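You operate a simulated robot arm through the tools that you are given. There is no shell and no other tool.

You are at the controls of a simulated robot arm. One attempt, no reset.

## Task
Lock the tilt, slide the tailstock up to the cup, switch on and run the test once.
Fine: lock the tailstock with the blue knob before the test; one press of the white button.
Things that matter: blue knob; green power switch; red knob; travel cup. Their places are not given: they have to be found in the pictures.

It is judged by the outcome, as a careful person would: the job done as asked, and still so three seconds after it is handed in. It fails if anything else is knocked over, pushed out of place, dropped, spilled or broken.

## Robot
A 7-joint arm with a two-finger parallel gripper, fixed in place. Base frame: the origin is at the foot of the arm, x ahead of it, y to its left, z up; the work surface is at about z = 0.8. Lengths are in m, angles in degrees, forces in N, time in s.
With the tool pointing down near the work surface it reaches from about 0.52 to 0.96 m from the base axis. Its first joint turns from -166.0 to 166.0 degrees. Payload 3.91 kg.
The tool frame sits at the grasp point between the pads (the TCP): z along the fingers, y along the line on which they close. The tips reach 0.03 m beyond it. Largest opening 0.11 m; finger width 0.02, thickness 0.01; the body of the gripper, 0.048 by 0.112 m, starts 0.055 m behind the TCP.
Orientation is told as [roll, pitch, yaw] about the base's x, y, z axes, in that order, counted from this pose: with the fingers straight down and closing along the base's y, the tool's x points along the base's -x, its y along +y and its z along -z.

## Interface
- The arm moves only by the tool send_rows. Its arguments are lists of equal length, an entry for each row: "grip": the finger opening in m, from 0 to 0.11; "xyz": the shift along the base's x, y, z in m, a list of three; "delta_rot": the turn, a rotation vector about the base's x, y, z in degrees, a list of three. In form: {"grip": [grip, ...], "xyz": [[x, y, z], ...], "delta_rot": [[ax, ay, az], ...]}. A call has 1 to 20 rows; each row is the pose to reach, as a shift and turn from the pose commanded when the call began. Each row takes 0.2 s and may step no farther than 0.05 m and 8.6 degrees from the row before; otherwise, or with a gripper value out of range, the whole call is refused. Where a pose cannot be reached the arm comes as near as it can. A force on the tool above 90 N (or 10 N above the force at the start of the call, whichever is more), or a blocked arm, ends the call early, and 0.2 s more pass. Each finger travels about 0.072 m/s and halts on what it meets, pressing with about 27 N; the grip force reading is that of the motor and also rises with nothing between the fingers. The clock runs only during rows and for 0.2 s after the last one: add rows that repeat a pose to give the fingers time. The reply holds the time, the measured pose of the TCP, the force on the tool along the base axes, the opening and the grip force, in the units named above and with some noise, with the torque about the TCP (base axes, N m) and any sound that the robot's microphone picked up.
- Cameras (640 x 400 px; columns grow to the right, rows downward): "scene" is fixed at [0.4005, 0.6374, 1.6213]; the picture's right is [-0.93, -0.36, 0.00], its down [-0.23, 0.61, -0.76] and it looks along [0.27, -0.71, -0.65] (base axes); focal length 340 px, centre (320, 200). "wrist" rides on the gripper at [0.072, 0.017, -0.103] in the tool frame; the picture's right is [-0.23, 0.97, 0.00], its down [-0.76, -0.18, -0.62] and it looks along [-0.61, -0.14, 0.78] (tool axes); focal length 222 px, centre (320, 200).
- grab_frame(camera): a new picture of that camera. It takes no simulated time.
- move_column(by): slides the trunk up (or, below 0, down) by that many m; the arm rides with it, the base frame stays. It gives what a move gives, with no picture.
- locate(camera, pixels): there is no depth. For up to 12 entries [column, row, z] of the newest picture of that camera ("zoom" is the newest enlarged one), the place [x, y] in the base frame at which the ray of that pixel passes the height z, good to about 0.002 m, but the place of the scene camera against the robot may be out by one fixed shift of up to 0.018 m in any direction. It takes no simulated time.
- zoom(camera, box): a new picture of the part [left, top, right, bottom] of that camera's present view, enlarged. It takes no simulated time.
- close_job(): hands the job in; it is judged then, once.

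Unless the task says otherwise, let go and move clear before handing in.

The tools are called after "Call:" as a command line: name --argument value ..., lists and objects as JSON in quotes. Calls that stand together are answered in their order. send_rows: Moves the arm, as the interface text tells. Its arguments: {"type":"object","properties":{"grip":{"type":"array","items":{"type":"number"}},"xyz":{"type":"array","items":{"type":"array","items":{"type":"number"}}},"delta_rot":{"type":"array","items":{"type":"array","items":{"type":"number"}}}},"required":["grip","xyz","delta_rot"]} The other tools are called the same way: move_column (by) slides the trunk up or down; grab_frame (camera) takes a picture; locate (camera, pixels) gives the place at which the rays of pixels pass given heights; zoom (camera, box) takes an enlarged picture of a part of a camera's view; close_job () hands the job in.

At the start:

```text
time: 0.0
tool_pos: [0.5119, 0.0823, 1.1296]
tcp_rot: [0.0, 0.1, 0.1]
wrist_force: [-0.2, -0.2, -0.2]
ft_torque: [0.02, 0.0, 0.0]
gripper_width: 0.1099
gripper_force: 0.0
trunk travel left (down, up): [-0.625, 0.057]
```

scene: 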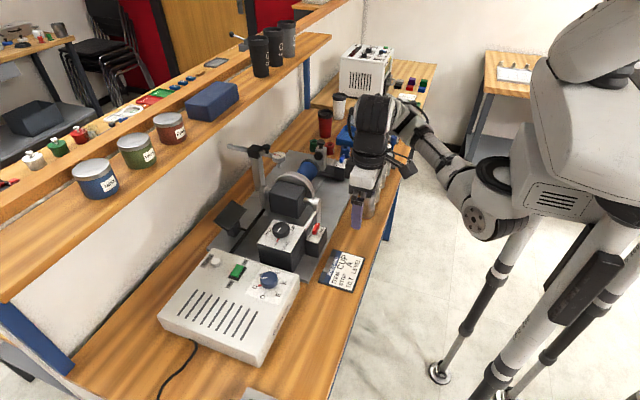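
wrist: 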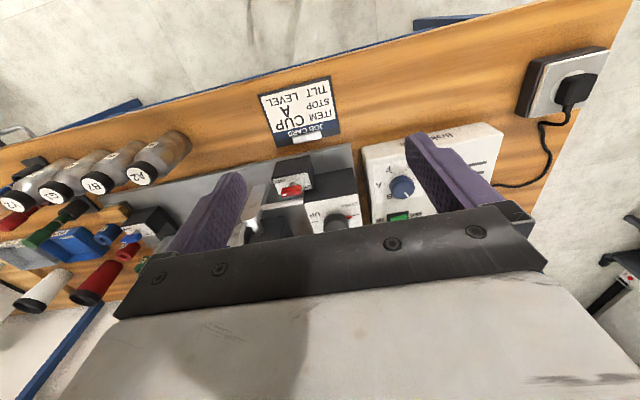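

The first pictures show a bench with a control box (white button, green switch, blue selector knob near pixel 268,278) and a fixture with a red knob near (316,230), plus a job card. I'll zoom in to read the details.

Call:
zoom --camera "scene" --box '[210, 130, 370, 230]'

Call:
zoom --camera "scene" --box '[150, 200, 390, 350]'

Call:
zoom --camera "wrist" --box '[220, 60, 540, 260]'

Call:
zoom --camera "wrist" --box '[0, 110, 260, 320]'

```text
4.00 times, centred on (290, 180) of scene
```

zoom: 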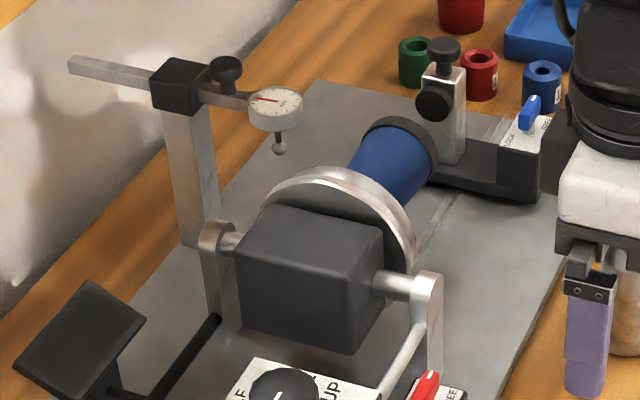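

```text
2.67 times, centred on (270, 275) of scene
```

zoom: 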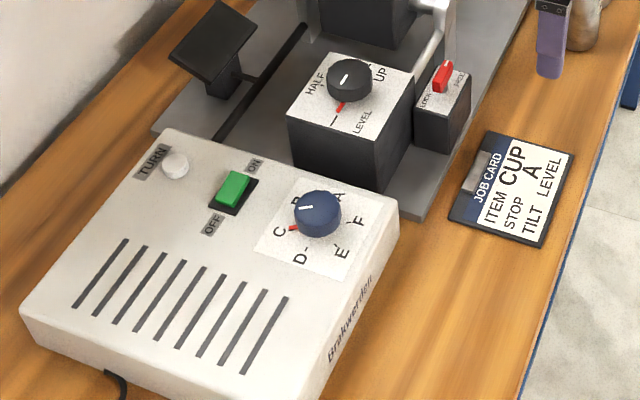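

```text
2.00 times, centred on (380, 160) of wrist
```

zoom: 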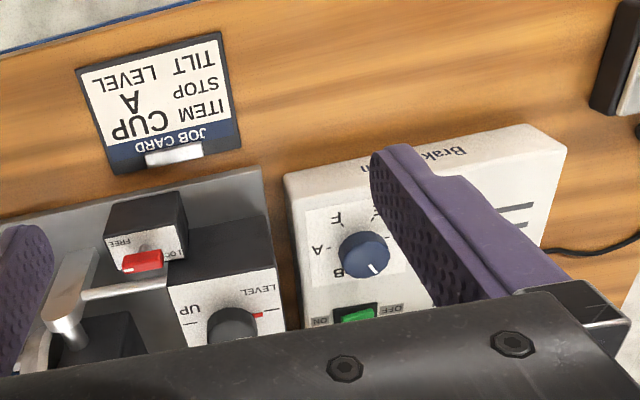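

```text
1.90 times, centred on (130, 215) of wrist
```

zoom: 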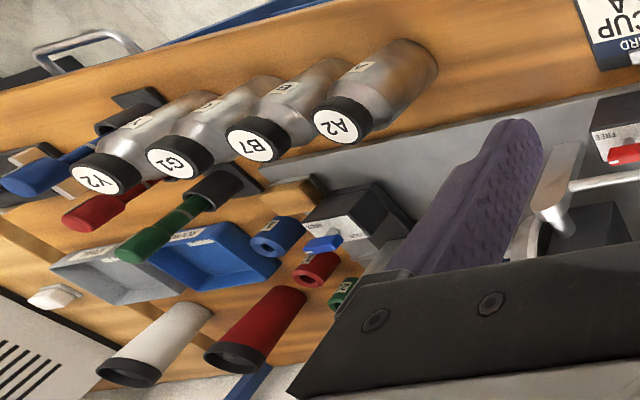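

The card reads ITEM CUP, STOP A, TILT LEVEL. The tilt lock is the red lever (LOCK/FREE) near (316,230), and the tailstock lock is the blue lever near (342,157). I'll get finer zooms and rough locations.

Call:
zoom --camera "scene" --box '[300, 135, 364, 175]'

Call:
zoom --camera "scene" --box '[256, 210, 352, 270]'

Call:
zoom --camera "scene" --box '[190, 240, 310, 315]'

Call:
locate --camera "scene" --pixels '[[316, 230, 0.88], [342, 157, 0.88], [281, 229, 0.9], [268, 278, 0.88], [237, 270, 0.87], [215, 261, 0.87], [309, 168, 0.9], [340, 270, 0.8], [317, 205, 0.9]]'

Call:
locate --camera "wrist" --pixels '[[290, 191, 0.88], [130, 238, 0.88], [402, 188, 0.88], [399, 216, 0.87], [300, 110, 0.8], [337, 222, 0.9]]'

```text
10.00 times, centred on (332, 155) of scene
```

zoom: 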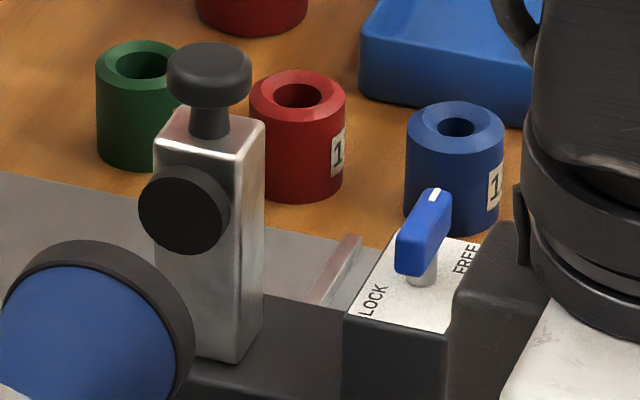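

```text
6.67 times, centred on (304, 240) of scene
```

zoom: 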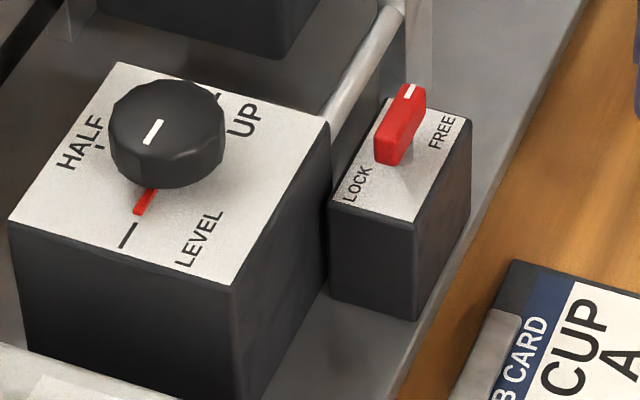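

```text
5.33 times, centred on (250, 278) of scene
```

zoom: 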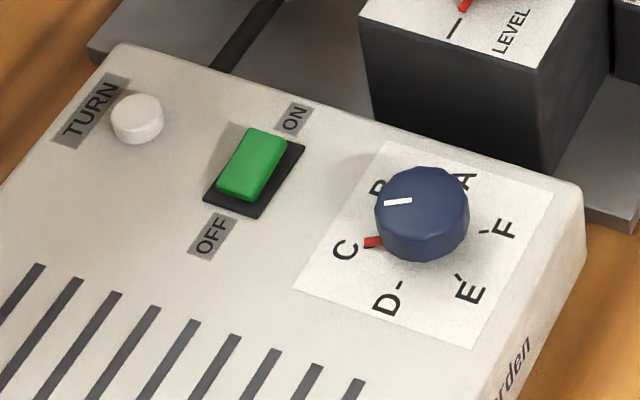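

```text
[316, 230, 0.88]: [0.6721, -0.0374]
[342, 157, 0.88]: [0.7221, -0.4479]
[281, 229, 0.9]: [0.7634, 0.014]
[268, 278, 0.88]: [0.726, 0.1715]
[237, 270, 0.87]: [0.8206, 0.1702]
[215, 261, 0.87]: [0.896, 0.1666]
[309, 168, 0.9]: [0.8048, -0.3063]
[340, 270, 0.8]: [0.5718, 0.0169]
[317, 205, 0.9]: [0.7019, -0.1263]
```

```text
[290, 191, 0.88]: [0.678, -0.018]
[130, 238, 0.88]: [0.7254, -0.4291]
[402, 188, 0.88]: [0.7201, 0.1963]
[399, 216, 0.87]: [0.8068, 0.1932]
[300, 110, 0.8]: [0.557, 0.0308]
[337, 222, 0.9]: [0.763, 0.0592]
```

The wrist view agrees with the scene view to about 2 cm. I'll zoom closely on the red and blue levers in the wrist view to read their present positions.

Call:
zoom --camera "wrist" --box '[240, 140, 368, 220]'

Call:
send_rows --grip '[0.11, 0.11, 0.11, 0.11, 0.11, 0.11, 0.11]' --xyz '[[0, -0.05, 0], [0, -0.1, 0], [0, -0.15, 0], [0, -0.2, 0], [0, -0.25, 0], [0, -0.3, 0], [0, -0.35, 0]]' --delta_rot '[[0, 0, 0], [0, 0, 0], [0, 0, 0], [0, 0, 0], [0, 0, 0], [0, 0, 0], [0, 0, 0]]'

Call:
grab_frame --camera "wrist"

Call:
grab_frame --camera "scene"

```text
5.00 times, centred on (304, 180) of wrist
```

zoom: 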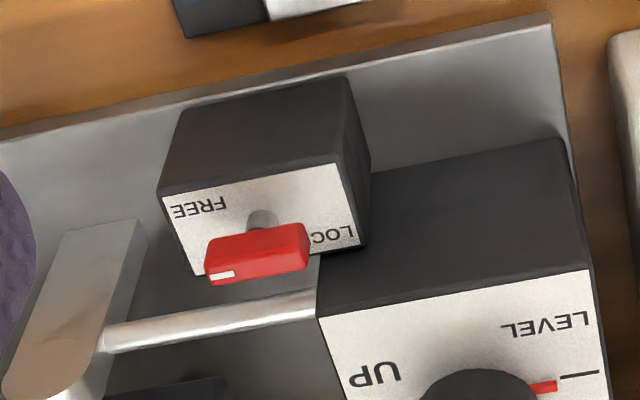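

```text
time: 1.6
tool_pos: [0.5127, -0.2732, 1.1271]
tcp_rot: [0.1, 0.0, 0.1]
wrist_force: [-0.6, -0.3, -0.1]
ft_torque: [0.05, -0.01, 0.04]
gripper_width: 0.11
gripper_force: 0.0
trunk travel left (down, up): [-0.625, 0.057]
```

```text
taken
```

wrist: 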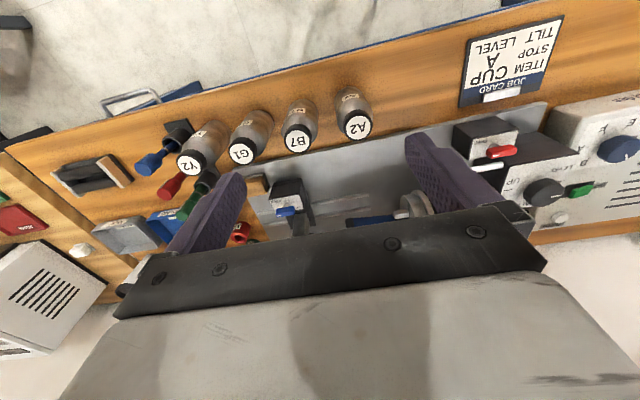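

```text
taken
```

scene: 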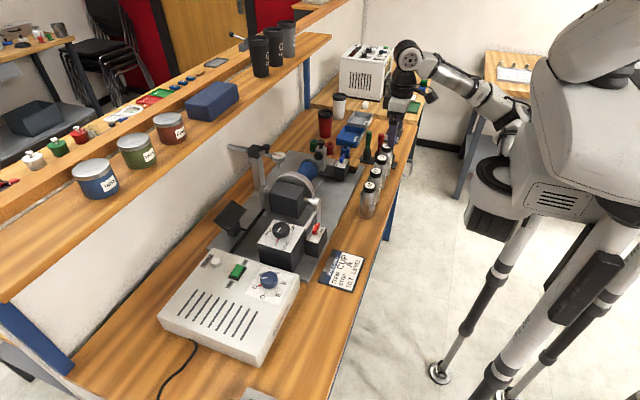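

The arm is now clear of the fixture in the scene view. I'll zoom into the tailstock and cup area around (320,170), and on the blue lever in the wrist view near (287,211).

Call:
zoom --camera "scene" --box '[270, 130, 366, 190]'

Call:
zoom --camera "scene" --box '[300, 130, 420, 205]'

Call:
send_rows --grip '[0.11, 0.11, 0.11]' --xyz '[[0.05, -0.04, 0], [0.1, -0.08, 0], [0.11, -0.1, 0]]' --delta_rot '[[0, 0, 0], [0, 0, 0], [0, 0, 0]]'

Call:
grab_frame --camera "wrist"

```text
6.67 times, centred on (318, 160) of scene
```

zoom: 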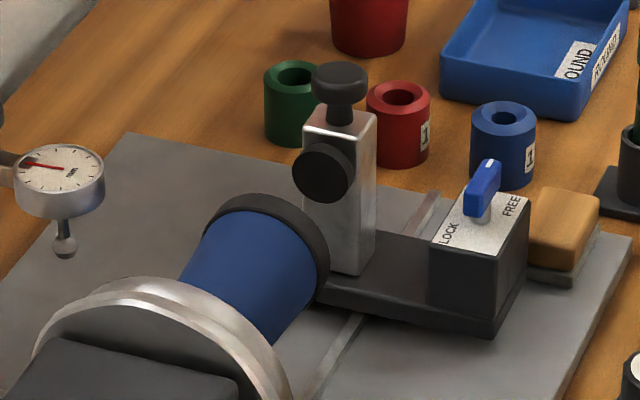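

```text
5.33 times, centred on (360, 168) of scene
```

zoom: 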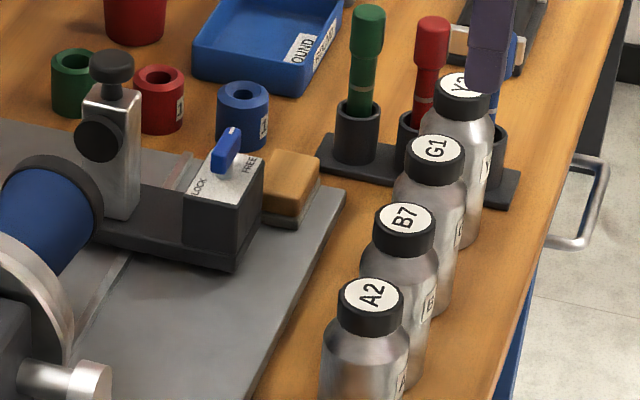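

```text
refused: row 1 steps farther than a row can; nothing moved
```

```text
taken
```

wrist: 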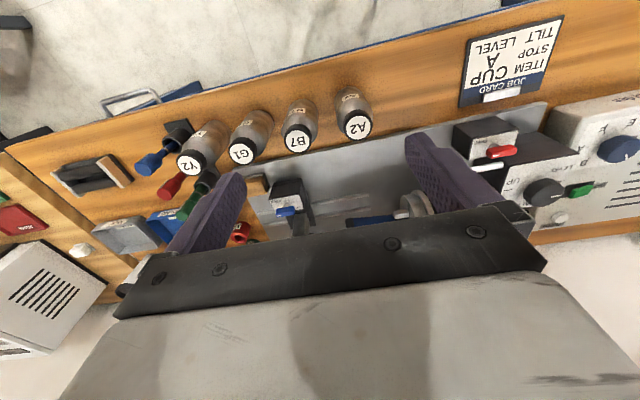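

The tailstock column is at about (341,160), and the LOCK/FREE box with the blue lever sits beside it. The last move was refused for step size, so I'll resend it in smaller steps.

Call:
send_rows --grip '[0.11, 0.11, 0.11, 0.11]' --xyz '[[0.035, -0.03, 0], [0.07, -0.06, 0], [0.105, -0.09, 0], [0.14, -0.1, 0]]' --delta_rot '[[0, 0, 0], [0, 0, 0], [0, 0, 0], [0, 0, 0]]'

Call:
grab_frame --camera "wrist"

Call:
zoom --camera "wrist" --box '[240, 90, 400, 190]'

```text
time: 2.6
tool_pos: [0.6524, -0.3693, 1.1239]
tcp_rot: [-0.1, 0.1, 0.1]
wrist_force: [0.0, 0.0, -0.7]
ft_torque: [-0.01, 0.01, 0.01]
gripper_width: 0.1099
gripper_force: 0.1
trunk travel left (down, up): [-0.625, 0.057]
```

```text
taken
```

wrist: 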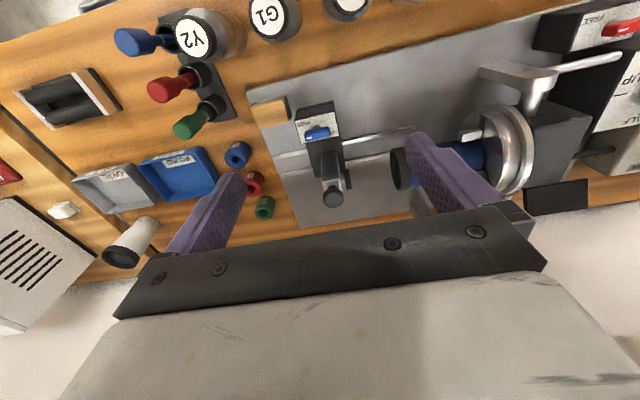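

```text
4.00 times, centred on (320, 140) of wrist
```

zoom: 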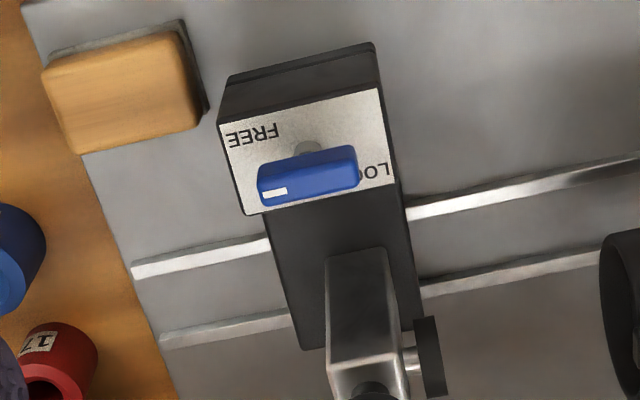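

The blue lever at about (317,132) points to -y, toward FREE. I'll locate the labels, lever, column and cup in this view to get the geometry and the turning direction.

Call:
locate --camera "wrist" --pixels '[[303.75, 123.75, 0.87], [336, 133, 0.87], [296.5, 121.5, 0.87], [334.5, 112.5, 0.87], [302, 143.7, 0.87], [338.7, 136.5, 0.87], [317, 127.5, 0.87], [308.5, 138, 0.89], [327.5, 131, 0.89], [333, 184, 0.95], [394, 170, 0.9], [343, 183, 0.93]]'

Call:
locate --camera "scene" --pixels '[[337.5, 165, 0.87], [346.8, 160.7, 0.87], [341.7, 162.3, 0.87], [318.5, 156, 0.92], [321, 142, 0.97], [326, 171, 0.81], [344, 179, 0.81]]'

```text
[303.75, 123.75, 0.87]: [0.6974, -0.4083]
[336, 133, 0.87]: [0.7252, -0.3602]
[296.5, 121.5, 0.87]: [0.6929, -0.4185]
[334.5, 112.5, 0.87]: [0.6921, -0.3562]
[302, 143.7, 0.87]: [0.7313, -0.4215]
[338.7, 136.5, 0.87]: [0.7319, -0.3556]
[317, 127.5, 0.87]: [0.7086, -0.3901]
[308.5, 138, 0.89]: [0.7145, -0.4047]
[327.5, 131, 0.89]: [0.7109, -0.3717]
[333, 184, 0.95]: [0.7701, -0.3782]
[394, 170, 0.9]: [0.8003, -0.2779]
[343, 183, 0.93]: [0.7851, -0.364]
```

```text
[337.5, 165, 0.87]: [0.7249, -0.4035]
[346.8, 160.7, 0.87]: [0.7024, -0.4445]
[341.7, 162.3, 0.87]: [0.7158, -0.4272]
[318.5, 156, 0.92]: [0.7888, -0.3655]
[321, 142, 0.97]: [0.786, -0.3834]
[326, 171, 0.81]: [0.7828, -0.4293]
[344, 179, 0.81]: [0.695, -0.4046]
```

The plate around the lever spans about x 0.69–0.73 and y -0.42 to -0.36, with the stem near (0.71,-0.39). I'll go lower for a closer look at the lever and labels.

Call:
send_rows --grip '[0.11, 0.11, 0.11, 0.11]' --xyz '[[0.0, 0.0, -0.04], [0.0, 0.0, -0.08], [0, 0, -0.11], [0, 0, -0.13]]' --delta_rot '[[0, 0, 0], [0, 0, 0], [0, 0, 0], [0, 0, 0]]'

Call:
grab_frame --camera "wrist"

Call:
zoom --camera "wrist" --box '[240, 60, 400, 160]'

Call:
grab_frame --camera "scene"

```text
time: 3.6
tool_pos: [0.6517, -0.3687, 0.9989]
tcp_rot: [-0.2, -0.1, 0.1]
wrist_force: [1.1, 0.0, -0.6]
ft_torque: [-0.03, -0.01, -0.04]
gripper_width: 0.1097
gripper_force: 0.1
trunk travel left (down, up): [-0.625, 0.057]
```

```text
taken
```

wrist: 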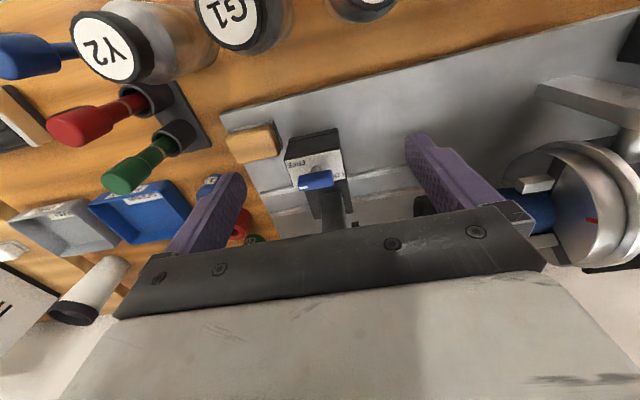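

```text
4.00 times, centred on (320, 110) of wrist
```

zoom: 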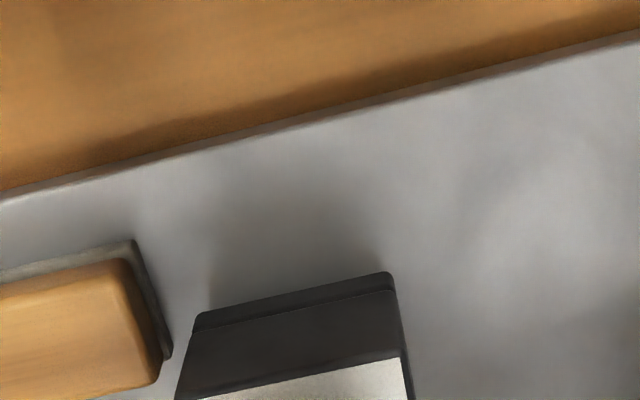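

```text
taken
```

scene: 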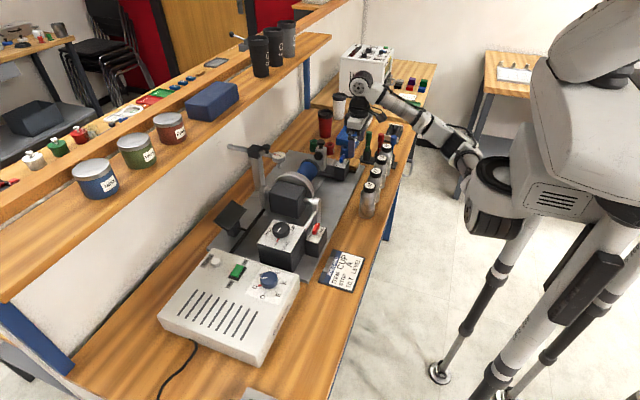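

The lever is around (316,180) in this lower view; triangulating the two views puts it near z≈0.90. I'll zoom on it for detail.

Call:
zoom --camera "wrist" --box '[264, 120, 376, 190]'

Call:
zoom --camera "wrist" --box '[264, 150, 376, 220]'

Call:
zoom --camera "wrist" --box '[400, 60, 640, 280]'

```text
5.71 times, centred on (320, 155) of wrist
```

zoom: 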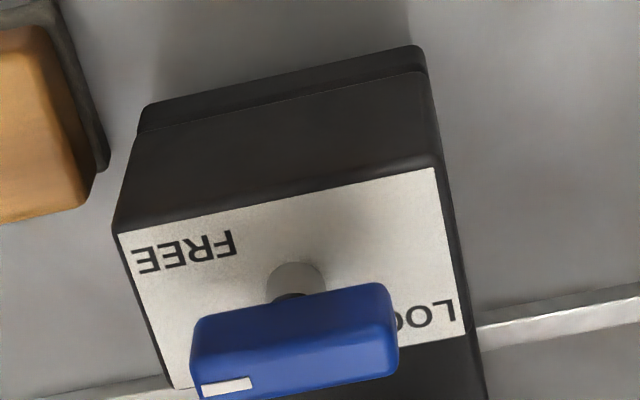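

```text
5.71 times, centred on (320, 185) of wrist
```

zoom: 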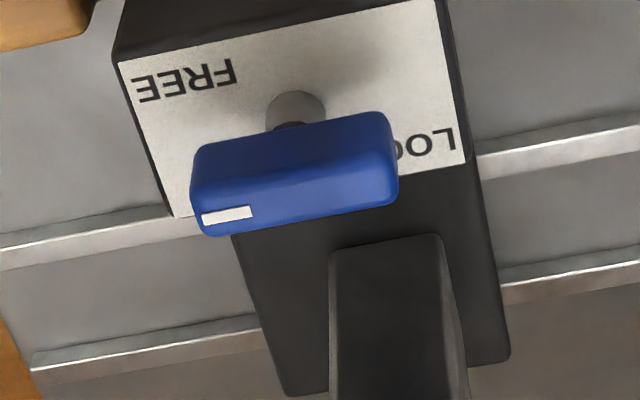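

```text
1.82 times, centred on (520, 170) of wrist
```

zoom: 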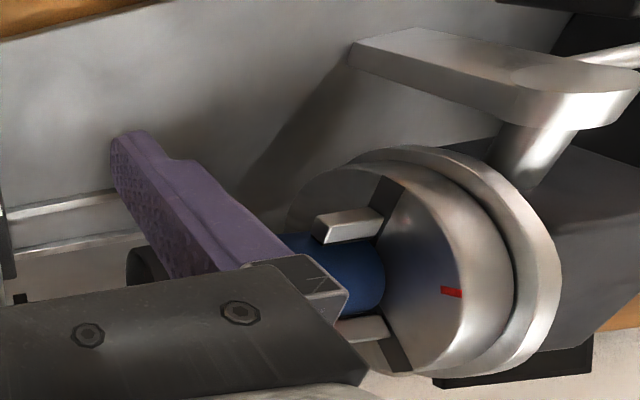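

FREE is at the -x,-y corner and LOCK at the +x,+y corner, with the lever stem centred near (0.706,-0.385), plate z≈0.884. The red lever has to be locked first, so I'll rise and move over it for close views.

Call:
send_rows --grip '[0.11, 0.11, 0.11, 0.11, 0.11, 0.11, 0.11, 0.11, 0.11, 0.11, 0.11]' --xyz '[[-0.01, 0.0, 0.04], [-0.02, 0.0, 0.08], [-0.02, 0, 0.12], [-0.03, 0.045, 0.12], [-0.03, 0.09, 0.12], [-0.03, 0.135, 0.12], [-0.03, 0.18, 0.12], [-0.03, 0.225, 0.12], [-0.03, 0.27, 0.12], [-0.03, 0.315, 0.12], [-0.03, 0.35, 0.12]]' --delta_rot '[[0, 0, 0], [0, 0, 0], [0, 0, 0], [0, 0, 0], [0, 0, 0], [0, 0, 0], [0, 0, 0], [0, 0, 0], [0, 0, 0], [0, 0, 0], [0, 0, 0]]'

Call:
grab_frame --camera "wrist"

Call:
zoom --camera "wrist" --box '[240, 60, 400, 160]'

```text
time: 6.0
tool_pos: [0.6218, -0.0199, 1.122]
tcp_rot: [0.0, 0.1, 0.0]
wrist_force: [0.6, -0.4, -0.7]
ft_torque: [-0.02, 0.02, 0.0]
gripper_width: 0.1104
gripper_force: 0.0
trunk travel left (down, up): [-0.625, 0.057]
```

```text
taken
```

wrist: 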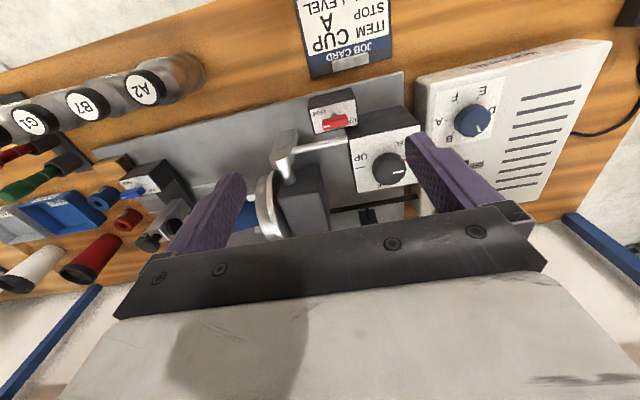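

```text
4.00 times, centred on (320, 110) of wrist
```

zoom: 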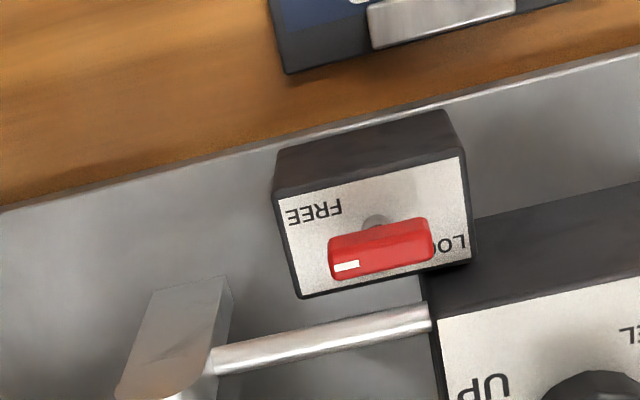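

The red lever is at about (335,122), with its mark toward -y (FREE). I'll go down 0.1 for a second view to triangulate it.

Call:
send_rows --grip '[0.11, 0.11, 0.11]' --xyz '[[0.0, 0.0, -0.04], [0.0, 0.0, -0.08], [0, 0, -0.1]]' --delta_rot '[[0, 0, 0], [0, 0, 0], [0, 0, 0]]'

Call:
grab_frame --camera "wrist"

Call:
zoom --camera "wrist" --box '[260, 80, 420, 180]'

Call:
grab_frame --camera "scene"

```text
time: 6.8
tool_pos: [0.6204, -0.0186, 1.0203]
tcp_rot: [0.0, 0.0, 0.1]
wrist_force: [1.0, -0.1, 0.5]
ft_torque: [0.0, 0.02, 0.0]
gripper_width: 0.1099
gripper_force: 0.1
trunk travel left (down, up): [-0.625, 0.057]
```

```text
taken
```

wrist: 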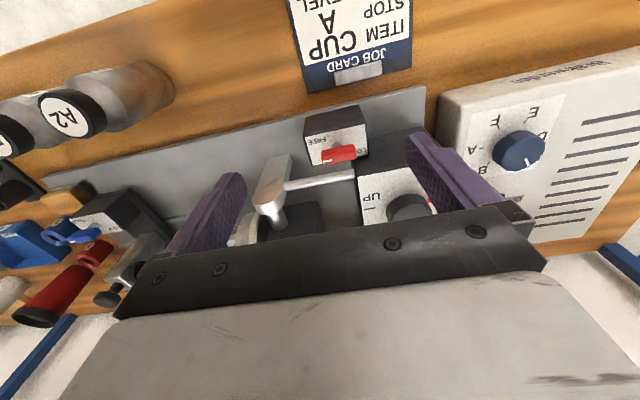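

```text
4.00 times, centred on (340, 130) of wrist
```

zoom: 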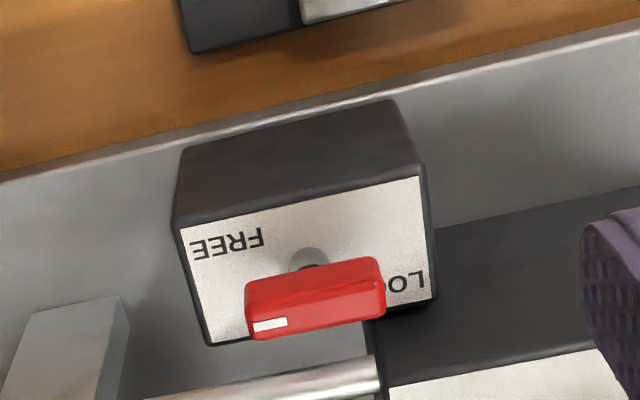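

```text
taken
```

scene: 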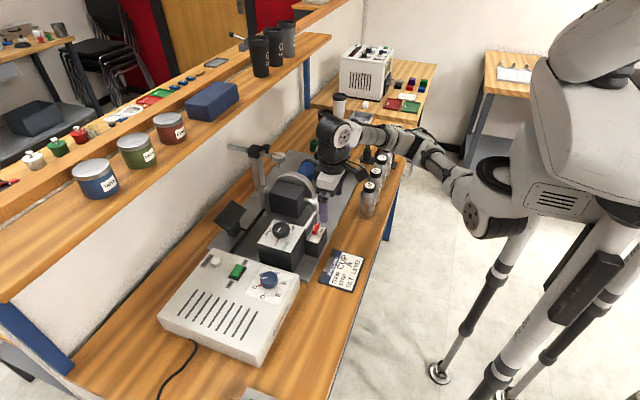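

Triangulation puts the red lever at about (0.669,-0.006) with its plate at z≈0.885. I'll turn the gripper by -90° above it so the fingers close across the bar (along x), then check again.

Call:
send_rows --grip '[0.11, 0.1, 0.09, 0.08, 0.07, 0.06, 0.06, 0.06, 0.06, 0.06, 0.06, 0.06]' --xyz '[[0.0, 0.0, 0.0], [0.01, 0.0, 0.0], [0.02, 0, 0], [0.03, 0.005, 0], [0.04, 0.01, 0], [0.048, 0.012, 0], [0.048, 0.012, 0], [0.048, 0.012, 0], [0.048, 0.012, 0], [0.048, 0.012, 0], [0.048, 0.012, 0], [0.048, 0.012, 0]]' --delta_rot '[[0, 0, -8], [0, 0, -16], [0, 0, -24], [0, 0, -32], [0, 0, -40], [0, 0, -48], [0, 0, -56], [0, 0, -64], [0, 0, -72], [0, 0, -80], [0, 0, -88], [0, 0, -90]]'

Call:
grab_frame --camera "wrist"

Call:
grab_frame --camera "scene"

```text
time: 9.4
tool_pos: [0.671, -0.0069, 1.0206]
tcp_rot: [0.0, -0.1, -90.1]
wrist_force: [0.4, -0.4, 0.5]
ft_torque: [-0.02, -0.01, 0.0]
gripper_width: 0.06
gripper_force: 0.0
trunk travel left (down, up): [-0.625, 0.057]
```

```text
taken
```

wrist: 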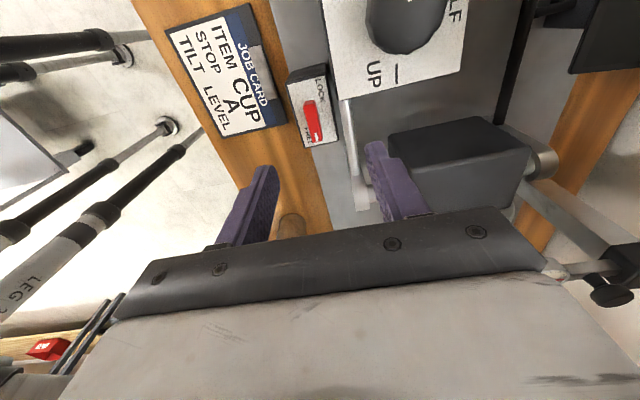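

```text
taken
```

scene: 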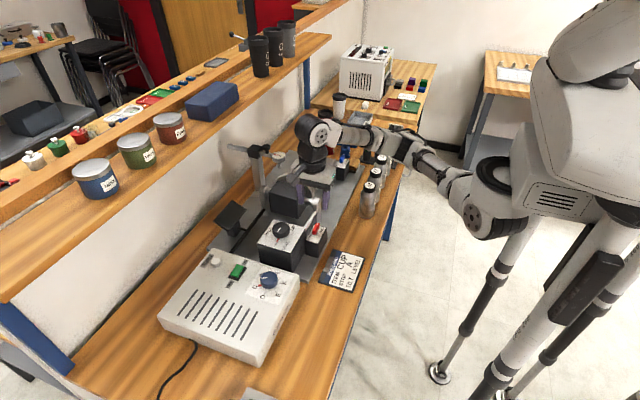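

The lever shows at (314,122), between the fingers in x. I'll zoom and use locate to fix its ends and the stem.

Call:
zoom --camera "wrist" --box '[264, 50, 392, 150]'

Call:
locate --camera "wrist" --pixels '[[314, 122, 0.91], [314, 122, 0.9], [309, 101, 0.91], [319, 141, 0.91], [288, 80, 0.885], [325, 65, 0.885], [339, 138, 0.885], [309, 146, 0.885]]'

```text
4.00 times, centred on (328, 100) of wrist
```

zoom: 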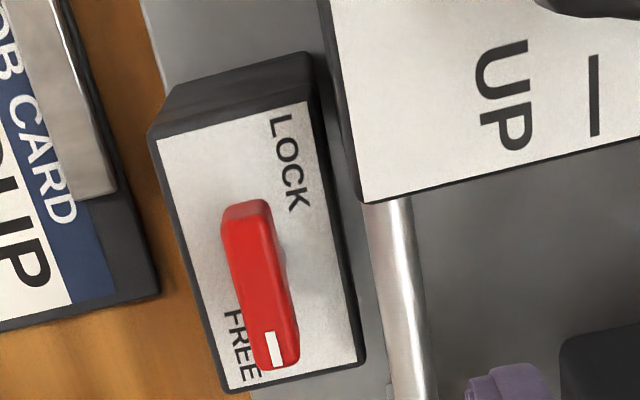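

```text
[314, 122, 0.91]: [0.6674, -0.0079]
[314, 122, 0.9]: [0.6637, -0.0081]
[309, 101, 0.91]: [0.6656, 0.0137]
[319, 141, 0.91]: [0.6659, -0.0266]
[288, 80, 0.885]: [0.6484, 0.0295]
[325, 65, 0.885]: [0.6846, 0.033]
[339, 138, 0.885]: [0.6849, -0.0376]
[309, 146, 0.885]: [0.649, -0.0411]
```

The zoom covers columns 248–408, so I'll relocate the plate corners and lever ends with that correct mapping.

Call:
locate --camera "zoom" --pixels '[[155, 138, 0.885], [305, 102, 0.885], [365, 360, 0.885], [228, 392, 0.885], [262, 280, 0.91], [245, 205, 0.91], [278, 355, 0.91], [290, 160, 0.885], [240, 345, 0.885]]'

```text
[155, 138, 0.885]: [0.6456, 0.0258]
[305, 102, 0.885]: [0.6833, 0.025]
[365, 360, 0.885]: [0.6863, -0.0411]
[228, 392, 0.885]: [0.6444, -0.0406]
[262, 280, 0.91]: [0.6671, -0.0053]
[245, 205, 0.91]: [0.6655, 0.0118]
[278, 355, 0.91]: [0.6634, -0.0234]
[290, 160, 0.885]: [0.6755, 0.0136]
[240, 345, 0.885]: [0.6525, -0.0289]
```

The red lever's axis is at (0.665,-0.008). Next I'll check where the dial box edge is, so the right finger clears it on the way down.

Call:
locate --camera "zoom" --pixels '[[360, 203, 0.9], [360, 203, 0.92], [335, 20, 0.9], [335, 20, 0.92], [320, 20, 0.9], [355, 200, 0.9], [410, 250, 0.86]]'

Call:
zoom --camera "scene" --box '[256, 170, 352, 250]'

```text
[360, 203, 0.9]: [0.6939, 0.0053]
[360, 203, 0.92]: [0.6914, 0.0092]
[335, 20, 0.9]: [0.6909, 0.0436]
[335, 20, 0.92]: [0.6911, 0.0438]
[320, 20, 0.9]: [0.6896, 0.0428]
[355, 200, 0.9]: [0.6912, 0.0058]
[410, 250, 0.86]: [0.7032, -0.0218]
```

```text
5.00 times, centred on (304, 210) of scene
```

zoom: 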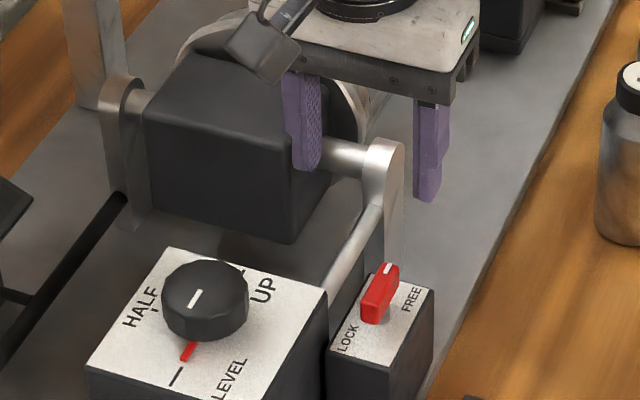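

The dial box edge is at x≈0.691, so I'll narrow the fingers to 0.028 and descend over the red lever at (0.6655,-0.007), stopping slightly high to check alignment.

Call:
send_rows --grip '[0.045, 0.03, 0.028, 0.028, 0.028, 0.028]' --xyz '[[-0.0045, -0.001, 0.0], [-0.0045, -0.001, -0.03], [-0.0045, -0.001, -0.05], [-0.0045, -0.001, -0.065], [-0.0045, -0.001, -0.072], [-0.0045, -0.001, -0.072]]' --delta_rot '[[0, 0, 0], [0, 0, 0], [0, 0, 0], [0, 0, 0], [0, 0, 0], [0, 0, 0]]'

Call:
grab_frame --camera "wrist"

Call:
zoom --camera "scene" --box '[272, 180, 352, 250]'

```text
time: 10.8
tool_pos: [0.6658, -0.0069, 0.9461]
tcp_rot: [0.1, 0.0, -90.0]
wrist_force: [0.6, 0.3, 0.2]
ft_torque: [0.02, 0.0, 0.03]
gripper_width: 0.0282
gripper_force: 0.0
trunk travel left (down, up): [-0.625, 0.057]
```

```text
taken
```

wrist: 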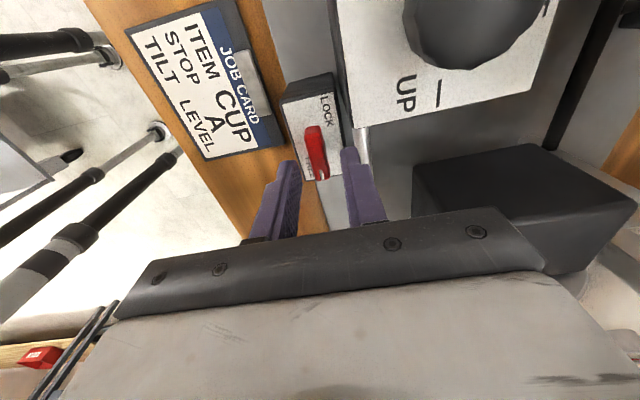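

```text
5.71 times, centred on (312, 215) of scene
```

zoom: 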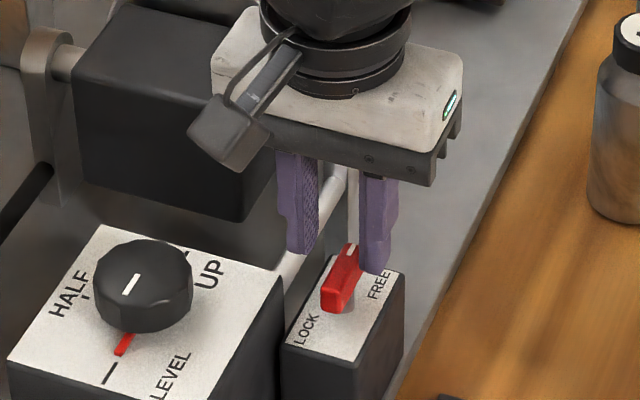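

The fingers straddle the red bar in both views, pointing at its middle. I'll lower to the grasp height and close gently.

Call:
send_rows --grip '[0.028, 0.028, 0.028, 0.028]' --xyz '[[0, 0, -0.01], [0, 0, -0.018], [0, 0, -0.024], [0, 0, -0.024]]' --delta_rot '[[0, 0, 0], [0, 0, 0], [0, 0, 0], [0, 0, 0]]'

Call:
zoom --camera "scene" --box '[272, 180, 352, 250]'

Call:
zoom --camera "wrist" --box '[240, 100, 400, 200]'

```text
time: 11.8
tool_pos: [0.6657, -0.0075, 0.9244]
tcp_rot: [-0.1, 0.0, -90.0]
wrist_force: [-0.4, -0.4, 0.1]
ft_torque: [0.0, -0.02, -0.01]
gripper_width: 0.0283
gripper_force: 0.0
trunk travel left (down, up): [-0.625, 0.057]
```

```text
5.71 times, centred on (312, 215) of scene
```

zoom: 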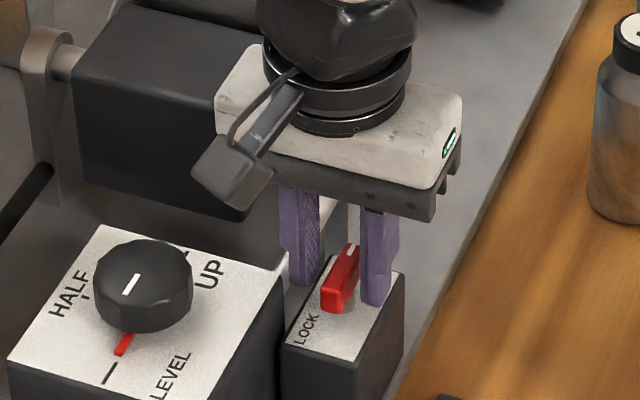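

```text
4.00 times, centred on (320, 150) of wrist
```

zoom: 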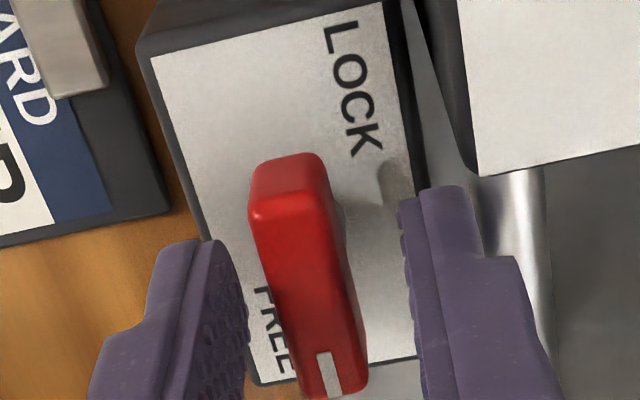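

The bar sits between the fingertips, just above the plate. I'll close on it.

Call:
send_rows --grip '[0.02, 0.012, 0.006, 0.004, 0.004]' --xyz '[[0, 0, -0.002], [0, 0, -0.002], [0, 0, -0.002], [0, 0, -0.002], [0, 0, -0.002]]' --delta_rot '[[0, 0, 0], [0, 0, 0], [0, 0, 0], [0, 0, 0], [0, 0, 0]]'

Call:
zoom --camera "wrist" --box '[240, 100, 400, 200]'

```text
time: 13.0
tool_pos: [0.6645, -0.0078, 0.921]
tcp_rot: [-0.1, 0.0, -89.9]
wrist_force: [-17.5, -0.3, -5.5]
ft_torque: [-0.21, 0.36, 0.01]
gripper_width: 0.0131
gripper_force: 9.2
trunk travel left (down, up): [-0.625, 0.057]
```

```text
4.00 times, centred on (320, 150) of wrist
```

zoom: 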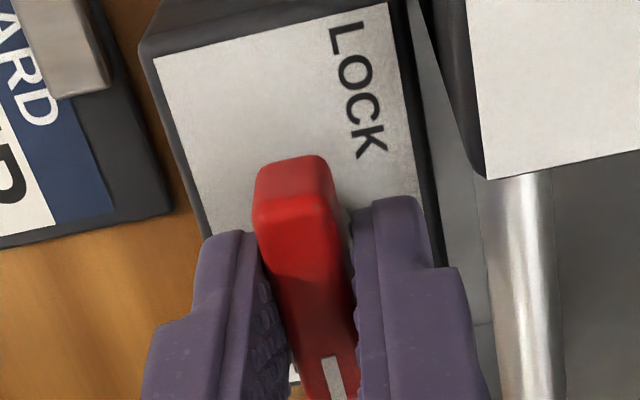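

Grip is at 0.0131 with -17.5 N in x, so the -x finger touches first. I'll shift the hand about 2 mm to -x to centre it.

Call:
send_rows --grip '[0.004, 0.004, 0.004, 0.004]' --xyz '[[-0.001, 0, 0.001], [-0.002, 0, 0.001], [-0.002, 0, 0.001], [-0.002, 0, 0.001]]' --delta_rot '[[0, 0, 0], [0, 0, 0], [0, 0, 0], [0, 0, 0]]'

Call:
zoom --camera "wrist" --box '[240, 100, 400, 200]'

```text
time: 14.0
tool_pos: [0.6645, -0.007, 0.9233]
tcp_rot: [0.0, 0.1, -89.9]
wrist_force: [-15.5, -1.5, -5.6]
ft_torque: [0.05, 0.35, 0.0]
gripper_width: 0.0119
gripper_force: 44.7
trunk travel left (down, up): [-0.625, 0.057]
```

```text
4.00 times, centred on (320, 150) of wrist
```

zoom: 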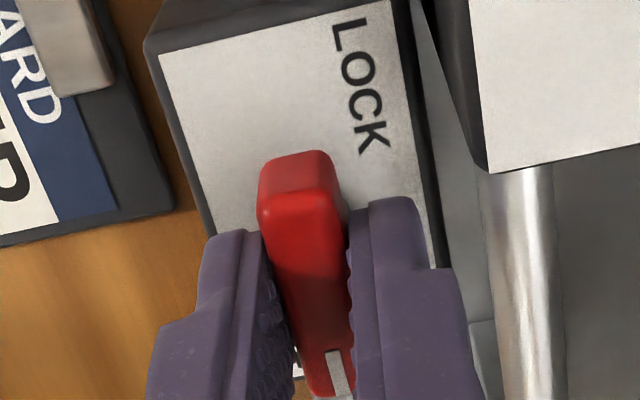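

The bar is gripped (0.0119 wide, 44.7 N) with -15 N still in x. I'll nudge another 2 mm toward -x and watch the force.

Call:
send_rows --grip '[0.004, 0.004, 0.004]' --xyz '[[-0.001, 0, 0.0], [-0.002, 0, 0.0], [-0.002, 0, 0]]' --delta_rot '[[0, 0, 0], [0, 0, 0], [0, 0, 0]]'

```text
time: 14.8
tool_pos: [0.6646, -0.008, 0.9236]
tcp_rot: [0.2, 0.0, -90.1]
wrist_force: [23.5, 5.4, 4.6]
ft_torque: [-0.97, -0.18, 0.1]
gripper_width: 0.0119
gripper_force: 45.0
trunk travel left (down, up): [-0.625, 0.057]
```

The force flipped to +23.5 N, so the balance point is about 1.1 mm back. I'll recentre and turn +24° about z (pointer from -y toward +x), watching the torque.

Call:
send_rows --grip '[0.004, 0.004, 0.004, 0.004, 0.004]' --xyz '[[0.0011, 0, 0.0], [0.0011, 0, 0.0], [0.0011, 0, 0], [0.0011, 0, 0], [0.0011, 0, 0]]' --delta_rot '[[0, 0, 0], [0, 0, 6], [0, 0, 12], [0, 0, 18], [0, 0, 24]]'

Call:
zoom --camera "wrist" --box '[240, 100, 400, 200]'

Call:
zoom --camera "scene" --box '[272, 180, 352, 250]'

```text
time: 16.0
tool_pos: [0.6647, -0.0078, 0.9239]
tcp_rot: [0.0, -0.1, -66.0]
wrist_force: [23.8, 1.6, 16.7]
ft_torque: [0.98, 0.16, 0.03]
gripper_width: 0.0118
gripper_force: 45.3
trunk travel left (down, up): [-0.625, 0.057]
```

```text
4.00 times, centred on (320, 150) of wrist
```

zoom: 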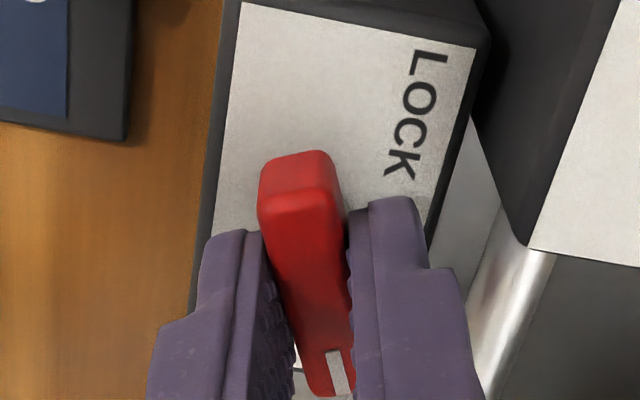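

```text
5.71 times, centred on (312, 215) of scene
```

zoom: 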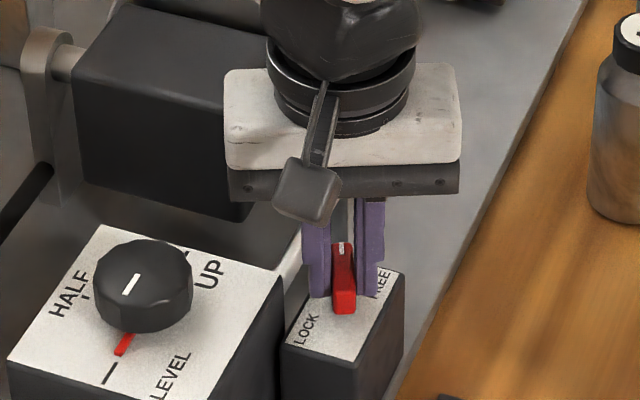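

The lever turns freely with the hand (yaw -66°) with no torque about z. I'll recentre slightly and keep turning.

Call:
send_rows --grip '[0.004, 0.004, 0.004, 0.004, 0.004, 0.004]' --xyz '[[0.001, 0, 0.001], [0.001, 0, 0.001], [0.001, 0, 0.001], [0.001, 0, 0.001], [0.001, 0, 0.001], [0.001, 0, 0.001]]' --delta_rot '[[0, 0, 6], [0, 0, 12], [0, 0, 18], [0, 0, 24], [0, 0, 30], [0, 0, 36]]'

Call:
zoom --camera "scene" --box '[272, 180, 352, 250]'

```text
time: 17.4
tool_pos: [0.6637, -0.0085, 0.9229]
tcp_rot: [-0.1, 0.1, -29.8]
wrist_force: [8.7, 0.0, 6.2]
ft_torque: [-0.32, -0.65, 0.01]
gripper_width: 0.0119
gripper_force: 44.8
trunk travel left (down, up): [-0.625, 0.057]
```

```text
5.71 times, centred on (312, 215) of scene
```

zoom: 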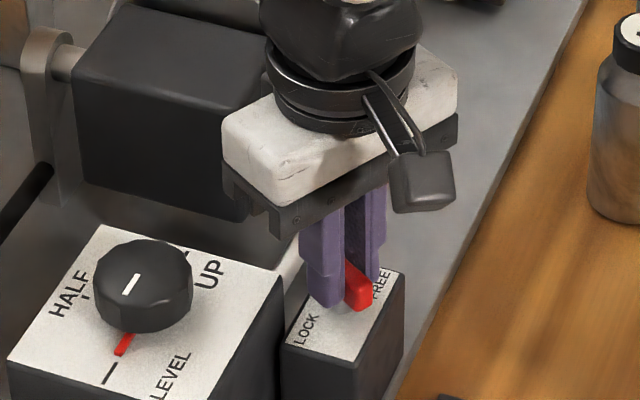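

It keeps turning easily (yaw -30°). I'll continue to 0° in small steps and look for a stop.

Call:
send_rows --grip '[0.004, 0.004, 0.004, 0.004, 0.004, 0.004]' --xyz '[[0.0005, 0, 0.0], [0.0005, 0, 0.0], [0.0005, 0, 0.0], [0.0005, 0, 0.0], [0.0005, 0, 0.0], [0.0005, 0, 0.0]]' --delta_rot '[[0, 0, 6], [0, 0, 12], [0, 0, 18], [0, 0, 24], [0, 0, 28], [0, 0, 30]]'

Call:
zoom --camera "scene" --box '[272, 180, 352, 250]'

Call:
zoom --camera "wrist" --box '[240, 100, 400, 200]'

```text
time: 18.8
tool_pos: [0.664, -0.0079, 0.9241]
tcp_rot: [0.1, 0.1, 0.1]
wrist_force: [-12.7, -1.2, -3.9]
ft_torque: [-0.01, 1.61, -0.1]
gripper_width: 0.012
gripper_force: 45.4
trunk travel left (down, up): [-0.625, 0.057]
```

```text
5.71 times, centred on (312, 215) of scene
```

zoom: 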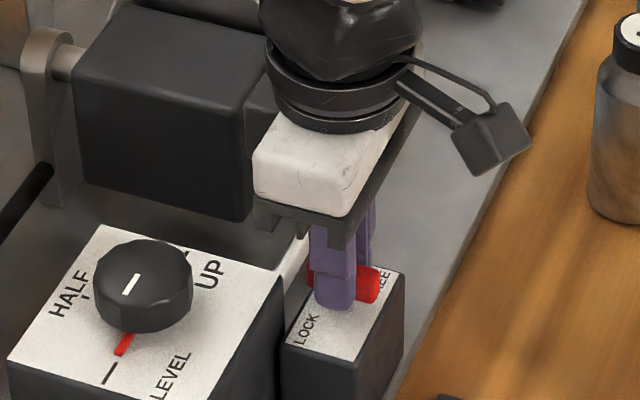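

```text
4.00 times, centred on (320, 150) of wrist
```

zoom: 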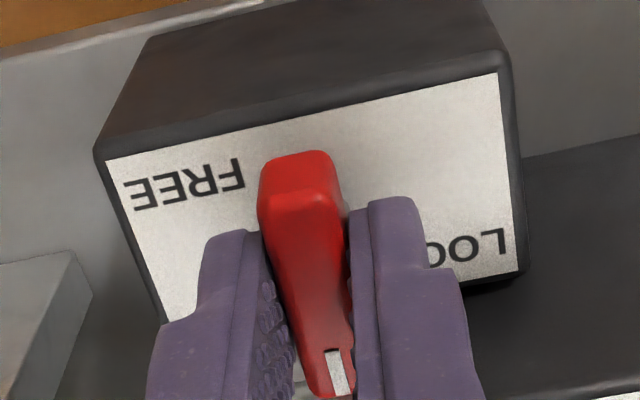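

The pointer now points to +x beside LOCK. I'll test for an end stop by turning a few degrees more and reading the torque.

Call:
send_rows --grip '[0.004, 0.004, 0.004]' --xyz '[[-0.0005, 0, 0.0], [-0.0005, 0, 0.0], [-0.0005, 0, 0.0]]' --delta_rot '[[0, 0, 3], [0, 0, 5], [0, 0, 5]]'

Call:
zoom --camera "wrist" --box '[240, 100, 400, 200]'

```text
time: 19.6
tool_pos: [0.6636, -0.0073, 0.9233]
tcp_rot: [0.0, 0.0, 5.1]
wrist_force: [-8.0, -1.3, -19.5]
ft_torque: [-0.02, -1.01, -1.02]
gripper_width: 0.0133
gripper_force: 44.6
trunk travel left (down, up): [-0.625, 0.057]
```

```text
4.00 times, centred on (320, 150) of wrist
```

zoom: 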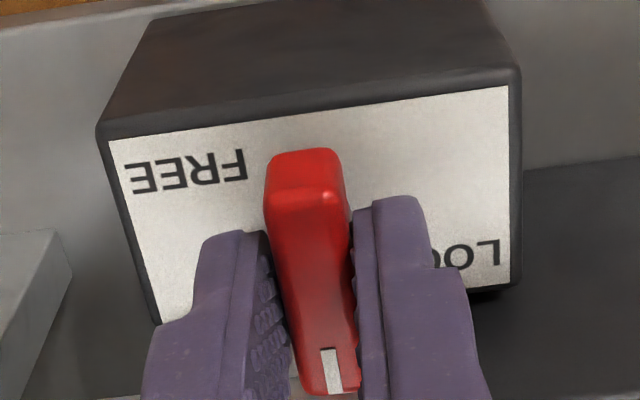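

Torque rose to -1.0 N·m and the fingers spread, so the 90° position is the end stop, and the red lever is at LOCK. I'll relax the turn, open and lift away.

Call:
send_rows --grip '[0.004, 0.012, 0.022, 0.03, 0.03, 0.03, 0.03, 0.03, 0.03, 0.03, 0.03]' --xyz '[[0, 0, 0.0005], [0, 0, 0.0005], [0, 0, 0.0005], [0, 0, 0.001], [0, 0, 0.001], [0, 0, 0.001], [0, 0, 0.02], [0, 0, 0.05], [0, 0, 0.09], [0, 0, 0.13], [0, 0, 0.17]]' --delta_rot '[[0, 0, -4], [0, 0, -4], [0, 0, -4], [0, 0, -4], [0, 0, -4], [0, 0, -4], [0, 0, -4], [0, 0, -4], [0, 0, -4], [0, 0, -5], [0, 0, -5]]'

Call:
grab_frame --camera "wrist"

Call:
zoom --camera "scene" --box '[256, 170, 352, 250]'

```text
time: 22.0
tool_pos: [0.6658, -0.0029, 1.092]
tcp_rot: [0.0, 0.0, 0.1]
wrist_force: [-0.1, 0.7, 0.6]
ft_torque: [0.0, 0.0, 0.04]
gripper_width: 0.0298
gripper_force: 0.0
trunk travel left (down, up): [-0.625, 0.057]
```

```text
taken
```

wrist: 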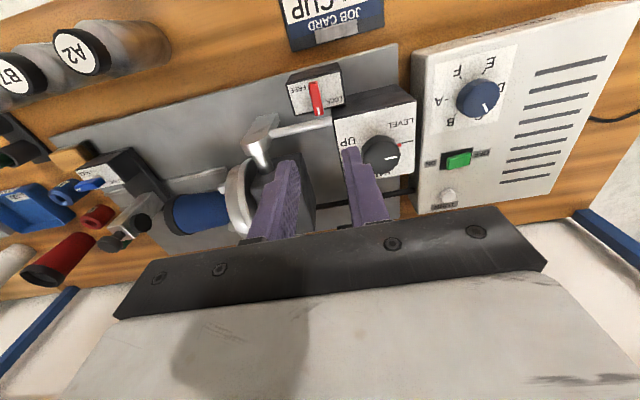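

```text
5.00 times, centred on (304, 210) of scene
```

zoom: 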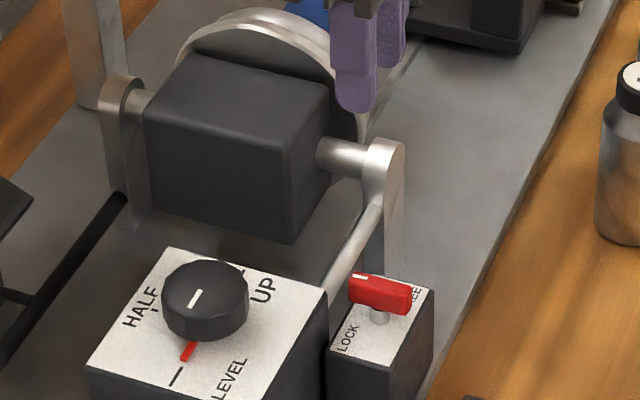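

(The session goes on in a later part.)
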